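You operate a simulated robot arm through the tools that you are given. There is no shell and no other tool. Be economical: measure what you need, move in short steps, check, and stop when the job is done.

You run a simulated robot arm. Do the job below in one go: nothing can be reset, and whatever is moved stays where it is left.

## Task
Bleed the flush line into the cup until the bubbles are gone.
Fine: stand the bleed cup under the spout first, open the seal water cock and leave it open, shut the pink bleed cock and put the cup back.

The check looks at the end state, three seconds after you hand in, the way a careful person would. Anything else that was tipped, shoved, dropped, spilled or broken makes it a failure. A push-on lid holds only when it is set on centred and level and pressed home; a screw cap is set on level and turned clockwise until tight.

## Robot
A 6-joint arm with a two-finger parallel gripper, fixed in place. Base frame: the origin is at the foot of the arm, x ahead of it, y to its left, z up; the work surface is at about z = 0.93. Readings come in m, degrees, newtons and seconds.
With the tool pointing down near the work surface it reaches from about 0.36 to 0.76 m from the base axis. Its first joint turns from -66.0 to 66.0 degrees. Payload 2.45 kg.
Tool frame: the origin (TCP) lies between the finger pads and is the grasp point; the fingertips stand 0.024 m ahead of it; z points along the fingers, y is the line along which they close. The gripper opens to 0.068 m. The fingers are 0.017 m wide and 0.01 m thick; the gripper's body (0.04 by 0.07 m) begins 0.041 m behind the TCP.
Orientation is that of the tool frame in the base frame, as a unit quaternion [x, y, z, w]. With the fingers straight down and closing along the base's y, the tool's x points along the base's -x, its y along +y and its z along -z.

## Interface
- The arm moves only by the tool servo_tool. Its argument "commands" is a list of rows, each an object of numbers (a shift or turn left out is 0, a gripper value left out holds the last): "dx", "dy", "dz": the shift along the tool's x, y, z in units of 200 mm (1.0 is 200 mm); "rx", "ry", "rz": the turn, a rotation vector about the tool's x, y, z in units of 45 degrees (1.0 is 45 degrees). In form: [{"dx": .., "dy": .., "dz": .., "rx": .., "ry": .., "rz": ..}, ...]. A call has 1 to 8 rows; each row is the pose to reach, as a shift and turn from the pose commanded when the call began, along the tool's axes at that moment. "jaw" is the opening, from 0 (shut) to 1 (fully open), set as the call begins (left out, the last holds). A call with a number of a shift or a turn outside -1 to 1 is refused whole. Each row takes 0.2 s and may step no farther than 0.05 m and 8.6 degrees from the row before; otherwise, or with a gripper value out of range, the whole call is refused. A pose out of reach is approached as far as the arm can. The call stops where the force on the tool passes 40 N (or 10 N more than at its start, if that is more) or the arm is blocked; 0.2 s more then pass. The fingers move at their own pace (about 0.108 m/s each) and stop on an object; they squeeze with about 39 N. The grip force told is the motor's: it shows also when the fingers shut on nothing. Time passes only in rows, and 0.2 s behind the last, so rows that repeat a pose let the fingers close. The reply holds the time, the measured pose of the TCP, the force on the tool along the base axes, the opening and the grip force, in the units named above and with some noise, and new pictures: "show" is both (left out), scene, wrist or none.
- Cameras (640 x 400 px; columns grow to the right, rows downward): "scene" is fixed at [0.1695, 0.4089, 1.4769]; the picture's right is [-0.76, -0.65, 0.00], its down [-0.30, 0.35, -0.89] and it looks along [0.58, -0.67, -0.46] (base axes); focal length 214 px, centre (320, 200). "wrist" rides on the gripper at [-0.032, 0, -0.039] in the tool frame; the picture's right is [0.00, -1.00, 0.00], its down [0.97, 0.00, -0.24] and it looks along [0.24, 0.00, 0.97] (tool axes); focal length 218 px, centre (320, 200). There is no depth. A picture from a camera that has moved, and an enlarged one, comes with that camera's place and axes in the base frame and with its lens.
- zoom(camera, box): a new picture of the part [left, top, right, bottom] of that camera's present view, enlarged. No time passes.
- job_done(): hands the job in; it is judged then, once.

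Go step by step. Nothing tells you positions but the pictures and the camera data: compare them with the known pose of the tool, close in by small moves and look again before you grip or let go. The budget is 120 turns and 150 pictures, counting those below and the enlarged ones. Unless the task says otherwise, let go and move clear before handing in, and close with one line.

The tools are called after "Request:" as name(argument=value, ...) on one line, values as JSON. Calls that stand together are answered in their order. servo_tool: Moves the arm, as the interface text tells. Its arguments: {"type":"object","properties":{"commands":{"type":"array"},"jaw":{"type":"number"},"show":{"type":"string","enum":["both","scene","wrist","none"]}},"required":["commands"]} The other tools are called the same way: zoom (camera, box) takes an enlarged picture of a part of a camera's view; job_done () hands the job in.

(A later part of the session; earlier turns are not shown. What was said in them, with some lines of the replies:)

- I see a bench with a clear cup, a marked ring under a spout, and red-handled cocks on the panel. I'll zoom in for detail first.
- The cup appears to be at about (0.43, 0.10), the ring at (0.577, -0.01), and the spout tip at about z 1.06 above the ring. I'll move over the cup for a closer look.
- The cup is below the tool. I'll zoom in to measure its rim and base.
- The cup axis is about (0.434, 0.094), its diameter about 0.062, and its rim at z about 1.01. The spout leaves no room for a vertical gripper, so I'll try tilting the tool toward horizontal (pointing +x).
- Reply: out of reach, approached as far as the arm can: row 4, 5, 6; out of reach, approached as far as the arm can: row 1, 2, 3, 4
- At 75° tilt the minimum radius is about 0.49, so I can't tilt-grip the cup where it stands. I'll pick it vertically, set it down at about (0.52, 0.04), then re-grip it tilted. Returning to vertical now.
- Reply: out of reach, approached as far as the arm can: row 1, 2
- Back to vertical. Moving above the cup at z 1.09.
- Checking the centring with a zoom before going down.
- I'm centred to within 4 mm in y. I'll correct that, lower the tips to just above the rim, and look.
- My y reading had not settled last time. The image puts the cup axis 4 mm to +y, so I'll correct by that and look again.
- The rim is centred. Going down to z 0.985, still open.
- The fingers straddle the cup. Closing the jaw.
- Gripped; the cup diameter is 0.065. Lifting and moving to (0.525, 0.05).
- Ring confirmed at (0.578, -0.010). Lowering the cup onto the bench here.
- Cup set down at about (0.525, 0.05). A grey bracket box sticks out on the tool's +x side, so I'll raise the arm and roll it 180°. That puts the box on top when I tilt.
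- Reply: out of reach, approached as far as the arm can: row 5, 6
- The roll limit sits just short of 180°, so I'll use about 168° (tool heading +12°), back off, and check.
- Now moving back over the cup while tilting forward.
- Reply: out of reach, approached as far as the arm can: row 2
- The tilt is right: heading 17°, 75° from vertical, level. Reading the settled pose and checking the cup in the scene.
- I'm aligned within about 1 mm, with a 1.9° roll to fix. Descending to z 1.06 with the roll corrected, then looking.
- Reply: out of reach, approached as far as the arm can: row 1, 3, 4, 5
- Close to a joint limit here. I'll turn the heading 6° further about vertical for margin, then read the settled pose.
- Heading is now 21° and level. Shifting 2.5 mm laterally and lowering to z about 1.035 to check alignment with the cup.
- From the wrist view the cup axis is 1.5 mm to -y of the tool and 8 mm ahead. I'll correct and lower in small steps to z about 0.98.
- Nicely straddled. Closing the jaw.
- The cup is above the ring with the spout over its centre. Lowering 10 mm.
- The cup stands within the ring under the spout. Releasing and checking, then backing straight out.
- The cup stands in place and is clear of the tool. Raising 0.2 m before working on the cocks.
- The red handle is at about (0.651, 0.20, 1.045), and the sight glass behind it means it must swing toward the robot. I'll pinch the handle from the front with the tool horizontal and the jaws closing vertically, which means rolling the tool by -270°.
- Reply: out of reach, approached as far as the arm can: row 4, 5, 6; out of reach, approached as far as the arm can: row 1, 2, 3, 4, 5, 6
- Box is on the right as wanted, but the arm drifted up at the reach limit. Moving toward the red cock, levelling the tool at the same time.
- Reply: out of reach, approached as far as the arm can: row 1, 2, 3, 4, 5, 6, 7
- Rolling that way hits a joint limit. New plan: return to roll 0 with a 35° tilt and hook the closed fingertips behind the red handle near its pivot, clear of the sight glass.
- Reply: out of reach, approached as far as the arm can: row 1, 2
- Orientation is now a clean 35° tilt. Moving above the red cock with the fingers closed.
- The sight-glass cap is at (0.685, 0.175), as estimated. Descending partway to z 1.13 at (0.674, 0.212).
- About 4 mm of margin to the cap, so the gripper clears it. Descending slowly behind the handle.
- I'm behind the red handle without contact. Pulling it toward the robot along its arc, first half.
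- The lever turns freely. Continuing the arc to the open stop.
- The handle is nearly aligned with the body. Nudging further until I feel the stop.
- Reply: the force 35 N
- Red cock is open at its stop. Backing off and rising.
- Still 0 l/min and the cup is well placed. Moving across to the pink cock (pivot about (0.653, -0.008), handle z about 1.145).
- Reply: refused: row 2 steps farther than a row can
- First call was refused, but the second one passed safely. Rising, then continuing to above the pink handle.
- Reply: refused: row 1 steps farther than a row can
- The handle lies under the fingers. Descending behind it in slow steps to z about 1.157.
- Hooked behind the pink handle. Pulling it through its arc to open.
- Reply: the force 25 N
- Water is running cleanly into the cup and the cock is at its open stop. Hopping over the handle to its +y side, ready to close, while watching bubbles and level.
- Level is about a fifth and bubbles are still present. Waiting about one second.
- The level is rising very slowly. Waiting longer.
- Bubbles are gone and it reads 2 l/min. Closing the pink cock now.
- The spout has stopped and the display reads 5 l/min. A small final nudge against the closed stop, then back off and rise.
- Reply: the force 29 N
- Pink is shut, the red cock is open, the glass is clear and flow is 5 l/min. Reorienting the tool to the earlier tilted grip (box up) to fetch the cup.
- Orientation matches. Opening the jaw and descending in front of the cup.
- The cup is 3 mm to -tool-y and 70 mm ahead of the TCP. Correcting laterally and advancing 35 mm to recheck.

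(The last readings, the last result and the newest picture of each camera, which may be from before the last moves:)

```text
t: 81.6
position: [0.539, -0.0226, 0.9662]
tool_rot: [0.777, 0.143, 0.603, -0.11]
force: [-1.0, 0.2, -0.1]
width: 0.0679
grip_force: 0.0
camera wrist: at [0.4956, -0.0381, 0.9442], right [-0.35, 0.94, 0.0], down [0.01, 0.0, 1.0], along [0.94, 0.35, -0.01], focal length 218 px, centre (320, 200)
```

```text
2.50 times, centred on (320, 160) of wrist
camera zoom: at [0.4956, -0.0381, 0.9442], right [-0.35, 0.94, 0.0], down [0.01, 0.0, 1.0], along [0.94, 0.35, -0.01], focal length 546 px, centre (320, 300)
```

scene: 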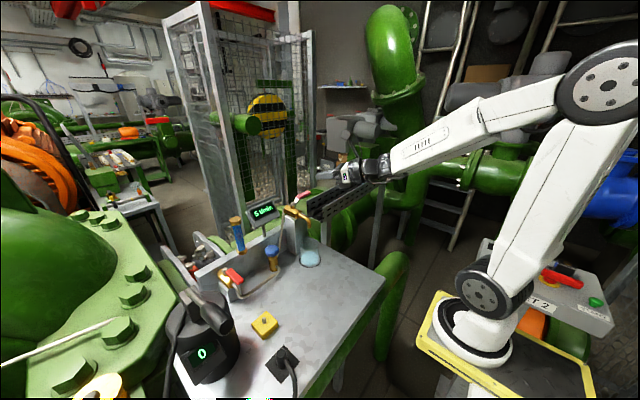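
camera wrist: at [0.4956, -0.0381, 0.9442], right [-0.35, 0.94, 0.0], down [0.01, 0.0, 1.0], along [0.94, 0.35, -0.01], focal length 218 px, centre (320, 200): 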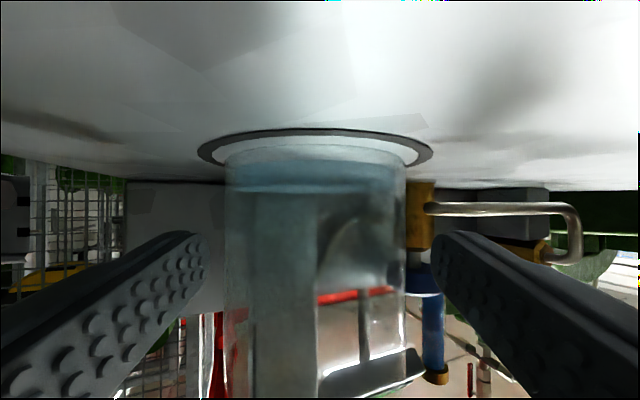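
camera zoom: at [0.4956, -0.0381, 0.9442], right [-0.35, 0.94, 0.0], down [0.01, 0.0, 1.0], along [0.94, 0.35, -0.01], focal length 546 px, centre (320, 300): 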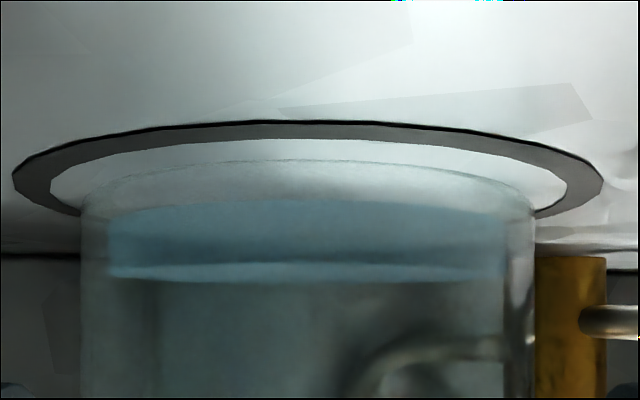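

I used the wrong sign, so z dropped 17 mm, with no contact. Raising back, shifting 2 mm laterally, then advancing partway.

Request:
servo_tool(commands=[{"dx": 0.0725, "dz": -0.0185, "dy": 0.0095}, {"dx": 0.0725, "dz": -0.0185, "dy": 0.0095}, {"dx": 0.087, "dz": 0.04, "dy": 0.0095}, {"dx": 0.087, "dz": 0.04, "dy": 0.0095}, {"dx": 0.087, "dz": 0.04, "dy": 0.0095}], show="wrist")

Request:
zoom(camera="wrist", box=[192, 80, 448, 240])

```text
t: 82.8
position: [0.5509, -0.0201, 0.9797]
tool_rot: [0.777, 0.142, 0.604, -0.109]
force: [0.8, 0.1, -0.4]
width: 0.0681
grip_force: 0.1
camera wrist: at [0.508, -0.0356, 0.9572], right [-0.35, 0.94, 0.0], down [0.01, 0.0, 1.0], along [0.94, 0.35, -0.01], focal length 218 px, centre (320, 200)
```

wrist: 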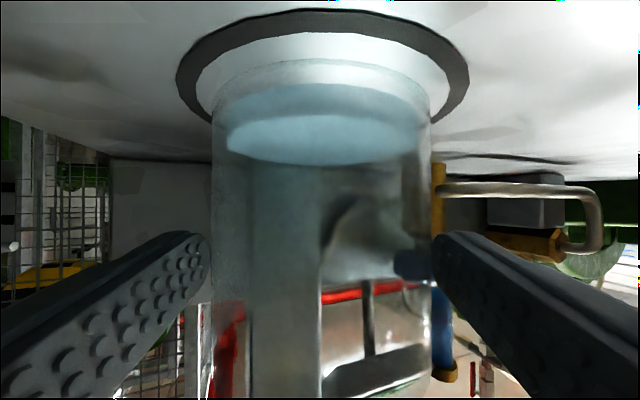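

```text
2.50 times, centred on (320, 160) of wrist
camera zoom: at [0.508, -0.0356, 0.9572], right [-0.35, 0.94, 0.0], down [0.01, 0.0, 1.0], along [0.94, 0.35, -0.01], focal length 546 px, centre (320, 300)
```

zoom: 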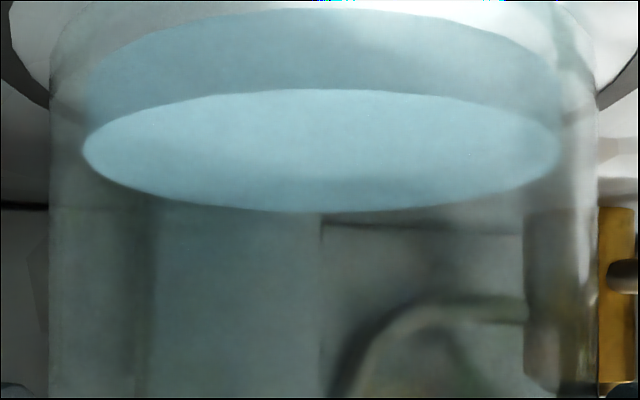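

Centred within 0.5 mm. Advancing the last 18 mm.

Request:
servo_tool(commands=[{"dx": 0.006, "dz": 0.0224, "dy": -0.0025}, {"dx": 0.0115, "dz": 0.0448, "dy": -0.0025}, {"dx": 0.017, "dz": 0.0672, "dy": -0.0025}, {"dx": 0.023, "dz": 0.0896, "dy": -0.0025}, {"dx": 0.023, "dz": 0.0896, "dy": -0.0025}], show="wrist")

Request:
zoom(camera="scene", box=[276, 220, 356, 270])

```text
t: 84.0
position: [0.5674, -0.0119, 0.9779]
tool_rot: [0.776, 0.142, 0.604, -0.11]
force: [1.2, -0.8, -0.5]
width: 0.0678
grip_force: 0.1
camera wrist: at [0.5241, -0.0281, 0.9567], right [-0.35, 0.94, 0.0], down [0.01, 0.0, 1.0], along [0.94, 0.35, -0.01], focal length 218 px, centre (320, 200)
```

wrist: 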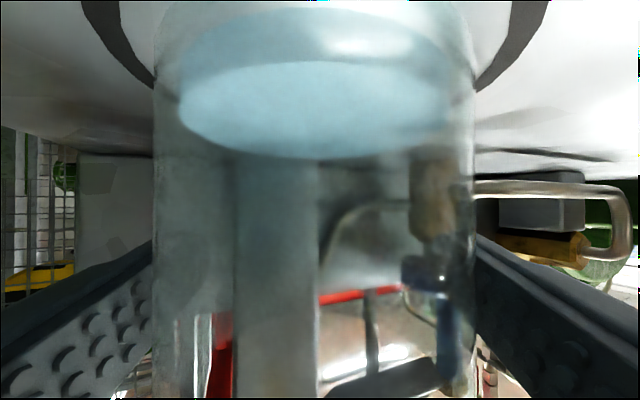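

```text
8.00 times, centred on (316, 245) of scene
camera zoom: at [0.1695, 0.4089, 1.4769], right [-0.76, -0.65, 0.0], down [-0.3, 0.35, -0.89], along [0.58, -0.67, -0.46], focal length 1716 px, centre (352, -160)
```

zoom: 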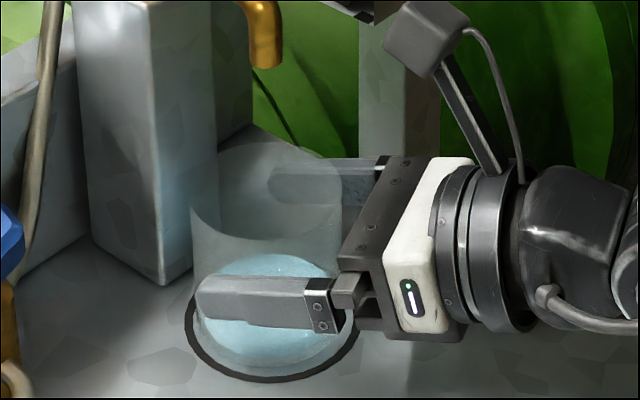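

Gripping, then a slow lift of 10 mm and a level move back to the intermediate spot.

Request:
servo_tool(commands=[{}, {}, {}], jaw=0.0, show="none")

Request:
servo_tool(commands=[{"dx": 0.025, "dz": -0.006}, {"dx": 0.0485, "dz": -0.0125}, {"dx": 0.04, "dy": -0.094, "dz": -0.046}, {"dx": 0.0315, "dy": -0.187, "dz": -0.079}, {"dx": 0.023, "dy": -0.281, "dz": -0.113}, {"dx": 0.0145, "dy": -0.3745, "dz": -0.146}, {"dx": 0.0145, "dy": -0.3745, "dz": -0.146}], show="none")

Request:
zoom(camera="scene", box=[270, 220, 366, 280])

```text
t: 84.8
position: [0.5684, -0.0125, 0.9792]
tool_rot: [0.777, 0.143, 0.603, -0.11]
force: [-0.1, 0.7, -0.7]
width: 0.0644
grip_force: 39.0
```

```text
t: 86.4
position: [0.5132, 0.0474, 0.9881]
tool_rot: [0.777, 0.142, 0.603, -0.109]
force: [-0.6, -0.2, -0.7]
width: 0.0644
grip_force: 38.9
```

```text
6.67 times, centred on (318, 250) of scene
camera zoom: at [0.1695, 0.4089, 1.4769], right [-0.76, -0.65, 0.0], down [-0.3, 0.35, -0.89], along [0.58, -0.67, -0.46], focal length 1430 px, centre (333, -133)
```

zoom: 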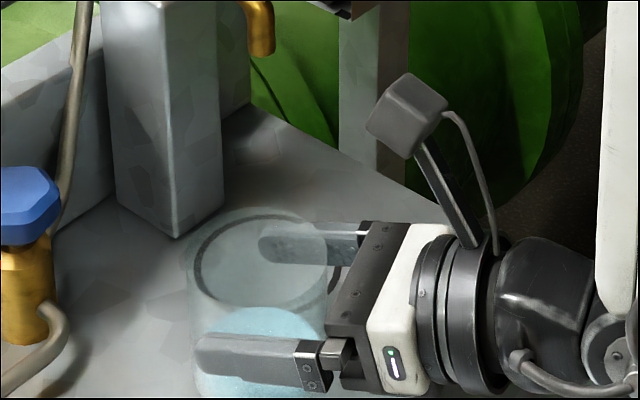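

Lowering onto the bench and releasing.

Request:
servo_tool(commands=[{"dx": -0.02, "dz": 0.005}, {"dx": -0.036, "dz": 0.009}, {"dx": -0.047, "dz": 0.012}, {"dx": -0.047, "dz": 0.012}], show="none")

Request:
servo_tool(commands=[{}, {}], jaw=1.0, show="wrist")

```text
t: 87.4
position: [0.5143, 0.0464, 0.9787]
tool_rot: [0.776, 0.143, 0.604, -0.111]
force: [-0.1, -0.1, -0.2]
width: 0.0644
grip_force: 38.7
```

```text
t: 88.0
position: [0.5134, 0.0479, 0.9776]
tool_rot: [0.776, 0.142, 0.604, -0.11]
force: [-0.5, 0.5, 1.2]
width: 0.0681
grip_force: 0.0
camera wrist: at [0.4707, 0.0321, 0.9567], right [-0.35, 0.94, 0.0], down [0.01, 0.0, 1.0], along [0.94, 0.35, -0.01], focal length 218 px, centre (320, 200)
```

wrist: 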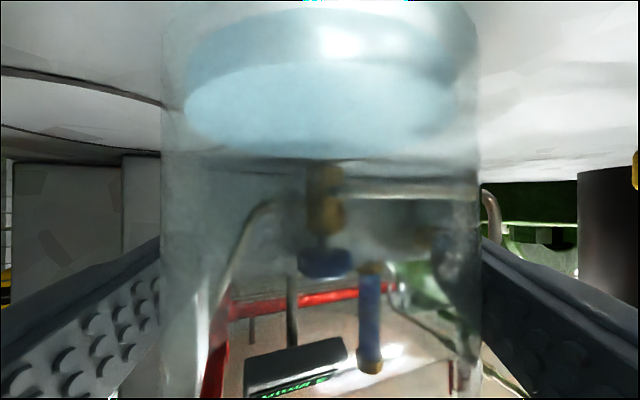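

The cup is free and centred between the fingers. Rising straight up, then returning the tool to vertical, roll 0.

Request:
servo_tool(commands=[{"dx": 0.08, "dz": -0.0206}, {"dx": 0.2, "dz": -0.0514}, {"dx": 0.4, "dz": -0.103}, {"dx": 0.6, "dz": -0.154}, {"dx": 0.8, "dz": -0.206}, {"dx": 0.97, "dz": -0.249}, {"dx": 0.97, "dz": -0.249}], show="none")

Request:
servo_tool(commands=[{"rx": 0.111, "ry": -0.0202, "rz": -0.1427}, {"rx": 0.222, "ry": -0.0404, "rz": -0.2853}, {"rx": 0.333, "ry": -0.0606, "rz": -0.428}, {"rx": 0.444, "ry": -0.081, "rz": -0.5706}], show="none")

Request:
servo_tool(commands=[{"rx": 0.111, "ry": -0.0202, "rz": -0.1427}, {"rx": 0.222, "ry": -0.0404, "rz": -0.2853}, {"rx": 0.333, "ry": -0.0606, "rz": -0.428}, {"rx": 0.444, "ry": -0.081, "rz": -0.5706}], show="none")

Request:
servo_tool(commands=[{"rx": 0.111, "ry": -0.0202, "rz": -0.1427}, {"rx": 0.222, "ry": -0.0404, "rz": -0.2853}, {"rx": 0.333, "ry": -0.0606, "rz": -0.428}, {"rx": 0.444, "ry": -0.081, "rz": -0.5706}], show="none")

Request:
servo_tool(commands=[{"rx": 0.111, "ry": -0.0202, "rz": -0.1427}, {"rx": 0.222, "ry": -0.0404, "rz": -0.2853}, {"rx": 0.333, "ry": -0.0606, "rz": -0.428}, {"rx": 0.444, "ry": -0.081, "rz": -0.5706}], show="none")

Request:
servo_tool(commands=[{"rx": 0.111, "ry": -0.0202, "rz": -0.1427}, {"rx": 0.222, "ry": -0.0404, "rz": -0.2853}, {"rx": 0.333, "ry": -0.0606, "rz": -0.428}, {"rx": 0.444, "ry": -0.081, "rz": -0.5706}, {"rx": 0.444, "ry": -0.081, "rz": -0.5706}], show="wrist")

```text
t: 89.6
position: [0.5138, 0.0477, 1.1811]
tool_rot: [0.777, 0.142, 0.603, -0.11]
force: [0.0, 0.2, -0.1]
width: 0.0681
grip_force: 0.0
```

```text
t: 90.6
position: [0.5147, 0.0493, 1.1792]
tool_rot: [0.714, 0.416, 0.554, -0.101]
force: [0.7, 1.2, 0.2]
width: 0.0678
grip_force: 0.0
```

```text
t: 91.6
position: [0.514, 0.0479, 1.1807]
tool_rot: [0.593, 0.655, 0.46, -0.083]
force: [-0.9, 0.1, -0.2]
width: 0.0681
grip_force: 0.0
```

```text
t: 92.6
position: [0.5159, 0.0499, 1.1795]
tool_rot: [0.423, 0.842, 0.329, -0.06]
force: [-0.3, 0.6, -0.4]
width: 0.0681
grip_force: 0.0
```

```text
t: 93.6
position: [0.5162, 0.048, 1.1792]
tool_rot: [0.221, 0.96, 0.17, -0.031]
force: [-0.2, -0.7, -0.6]
width: 0.0681
grip_force: 0.1
```

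```text
t: 94.8
position: [0.5157, 0.0486, 1.1795]
tool_rot: [-0.001, 1.0, -0.002, 0.0]
force: [-0.5, -0.2, 0.1]
width: 0.0681
grip_force: 0.1
camera wrist: at [0.5477, 0.0493, 1.2182], right [0.0, -1.0, 0.0], down [-0.97, 0.0, 0.24], along [-0.24, 0.0, -0.97], focal length 218 px, centre (320, 200)
```

wrist: 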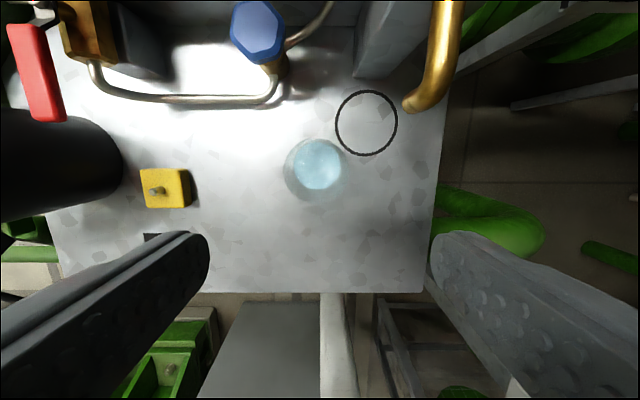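

Vertical again. Lowering to just above the cup rim to align.

Request:
servo_tool(commands=[{"dx": -0.025, "dy": 0.0075, "dz": 0.2}, {"dx": -0.025, "dy": 0.0075, "dz": 0.4}, {"dx": -0.025, "dy": 0.0075, "dz": 0.6}, {"dx": -0.025, "dy": 0.0075, "dz": 0.71}, {"dx": -0.025, "dy": 0.0075, "dz": 0.71}, {"dx": -0.025, "dy": 0.0075, "dz": 0.71}], show="wrist")

Request:
zoom(camera="wrist", box=[192, 120, 448, 280])

```text
t: 96.2
position: [0.521, 0.0513, 1.0384]
tool_rot: [0.0, 1.0, 0.0, 0.0]
force: [-0.8, -0.2, 0.2]
width: 0.0678
grip_force: 0.0
camera wrist: at [0.5509, 0.0516, 1.0769], right [0.0, -1.0, 0.0], down [-0.97, 0.0, 0.24], along [-0.24, 0.0, -0.97], focal length 218 px, centre (320, 200)
```

wrist: 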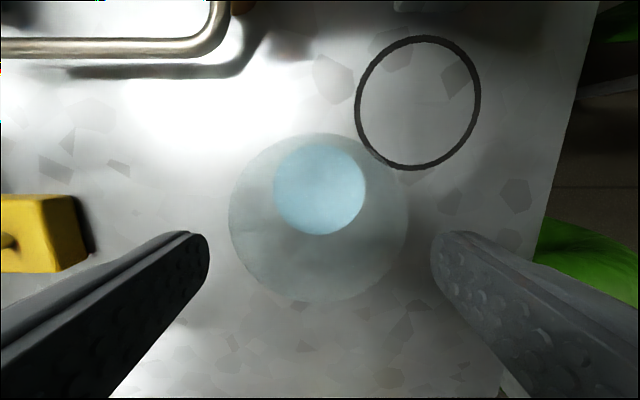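

```text
2.50 times, centred on (320, 200) of wrist
camera zoom: at [0.5509, 0.0516, 1.0769], right [0.0, -1.0, 0.0], down [-0.97, 0.0, 0.24], along [-0.24, 0.0, -0.97], focal length 546 px, centre (320, 200)
```

zoom: 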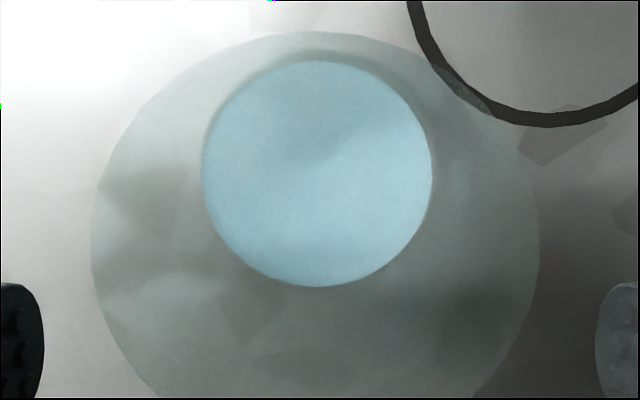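

Shifting about 4 mm in +x and 0.7 mm in +y, descending to z 0.985 and gripping.

Request:
servo_tool(commands=[{"dx": -0.02, "dy": 0.0035}, {"dx": -0.02, "dy": 0.0035, "dz": 0.05}, {"dx": -0.02, "dy": 0.0035, "dz": 0.11}, {"dx": -0.02, "dy": 0.0035, "dz": 0.17}, {"dx": -0.02, "dy": 0.0035, "dz": 0.22}, {"dx": -0.02, "dy": 0.0035, "dz": 0.26}, {"dx": -0.02, "dy": 0.0035, "dz": 0.26}], show="wrist")

```text
t: 97.8
position: [0.5253, 0.0492, 0.9856]
tool_rot: [0.0, 1.0, -0.001, 0.0]
force: [-0.2, 0.5, 0.1]
width: 0.068
grip_force: 0.0
camera wrist: at [0.557, 0.0508, 1.0243], right [0.0, -1.0, 0.0], down [-0.97, 0.0, 0.24], along [-0.24, 0.0, -0.97], focal length 218 px, centre (320, 200)
```

wrist: 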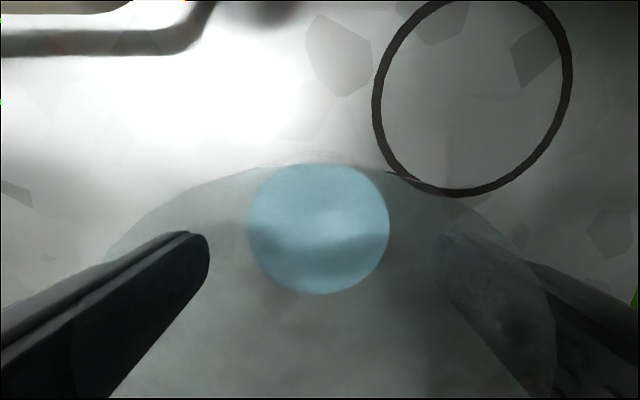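

Gripping, then lifting gently and carrying back to the original place at (0.4345, 0.0938).

Request:
servo_tool(commands=[{}, {}, {}], jaw=0.0, show="none")

Request:
servo_tool(commands=[{"dz": -0.05}, {"dz": -0.1}, {"dx": 0.07, "dy": 0.034, "dz": -0.12}, {"dx": 0.17, "dy": 0.083, "dz": -0.12}, {"dx": 0.27, "dy": 0.133, "dz": -0.12}, {"dx": 0.37, "dy": 0.182, "dz": -0.12}, {"dx": 0.445, "dy": 0.219, "dz": -0.12}, {"dx": 0.445, "dy": 0.219, "dz": -0.12}], show="none")

Request:
servo_tool(commands=[{"dz": 0.03}, {"dz": 0.06}, {"dz": 0.09}, {"dz": 0.11}, {"dz": 0.12}, {"dz": 0.12}], show="both")

```text
t: 98.6
position: [0.5251, 0.0503, 0.9868]
tool_rot: [0.0, 1.0, -0.001, 0.0]
force: [-0.4, 0.3, 0.1]
width: 0.0653
grip_force: 39.0
```

```text
t: 100.4
position: [0.4351, 0.0966, 1.0091]
tool_rot: [0.0, 1.0, -0.001, 0.0]
force: [-0.3, 0.4, -0.7]
width: 0.0652
grip_force: 39.6
```

```text
t: 101.8
position: [0.4356, 0.0939, 0.987]
tool_rot: [0.0, 1.0, -0.002, -0.001]
force: [-4.9, -2.0, 14.0]
width: 0.065
grip_force: 38.9
camera wrist: at [0.4662, 0.0942, 1.0243], right [0.0, -1.0, 0.0], down [-0.97, 0.0, 0.24], along [-0.24, 0.0, -0.97], focal length 218 px, centre (320, 200)
```

scene: 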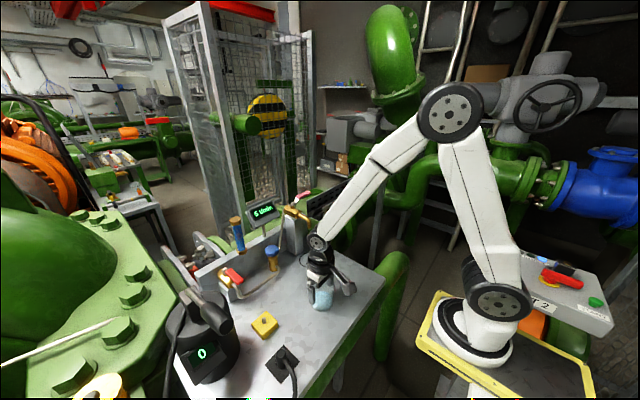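
wrist: 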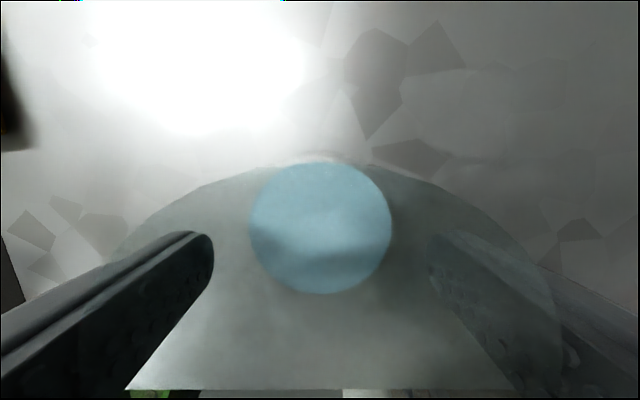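

The cup touches down at its original place. Releasing, then rising straight up.

Request:
servo_tool(commands=[{}, {}], jaw=1.0, show="none")

Request:
servo_tool(commands=[{"dz": -0.08}, {"dz": -0.2}, {"dz": -0.35}, {"dz": -0.55}, {"dz": -0.78}, {"dz": -1.0}], show="both")

Request:
zoom(camera="scene", box=[200, 185, 360, 315])

```text
t: 102.4
position: [0.434, 0.0936, 0.9854]
tool_rot: [0.0, 1.0, -0.001, 0.0]
force: [1.0, -0.6, 0.4]
width: 0.0682
grip_force: 0.1
```

```text
t: 103.8
position: [0.435, 0.0959, 1.1857]
tool_rot: [0.001, 1.0, -0.001, -0.001]
force: [0.0, 0.1, 0.4]
width: 0.0678
grip_force: 0.1
camera wrist: at [0.4671, 0.0958, 1.2242], right [0.0, -1.0, 0.0], down [-0.97, 0.0, 0.24], along [-0.24, 0.0, -0.97], focal length 218 px, centre (320, 200)
```

scene: 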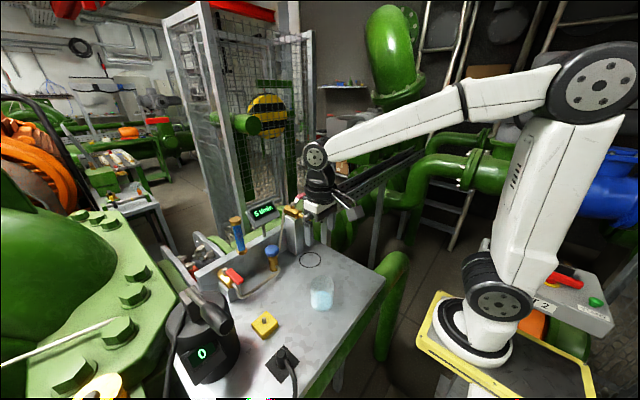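
wrist: 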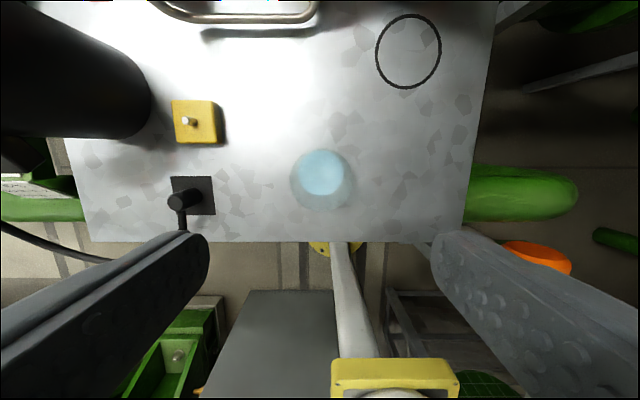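

```text
3.08 times, centred on (280, 250) of scene
camera zoom: at [0.1695, 0.4089, 1.4769], right [-0.76, -0.65, 0.0], down [-0.3, 0.35, -0.89], along [0.58, -0.67, -0.46], focal length 660 px, centre (443, 46)
```

zoom: 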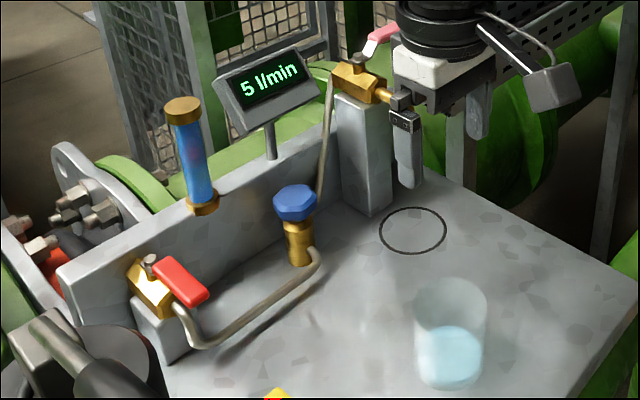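

Everything looks right: the glass is clear, flow is 5 l/min, the red cock is open, the pink cock is shut and the bench is dry. The cup is back in its original place and the arm is clear, so I'm handing in.

Request:
job_done()

```text
The job is handed in.
```

The flush line is bled until no bubbles showed in the sight glass: the seal water cock is open (5 l/min), the pink bleed cock is shut, and the cup is back in its place with nothing spilled.
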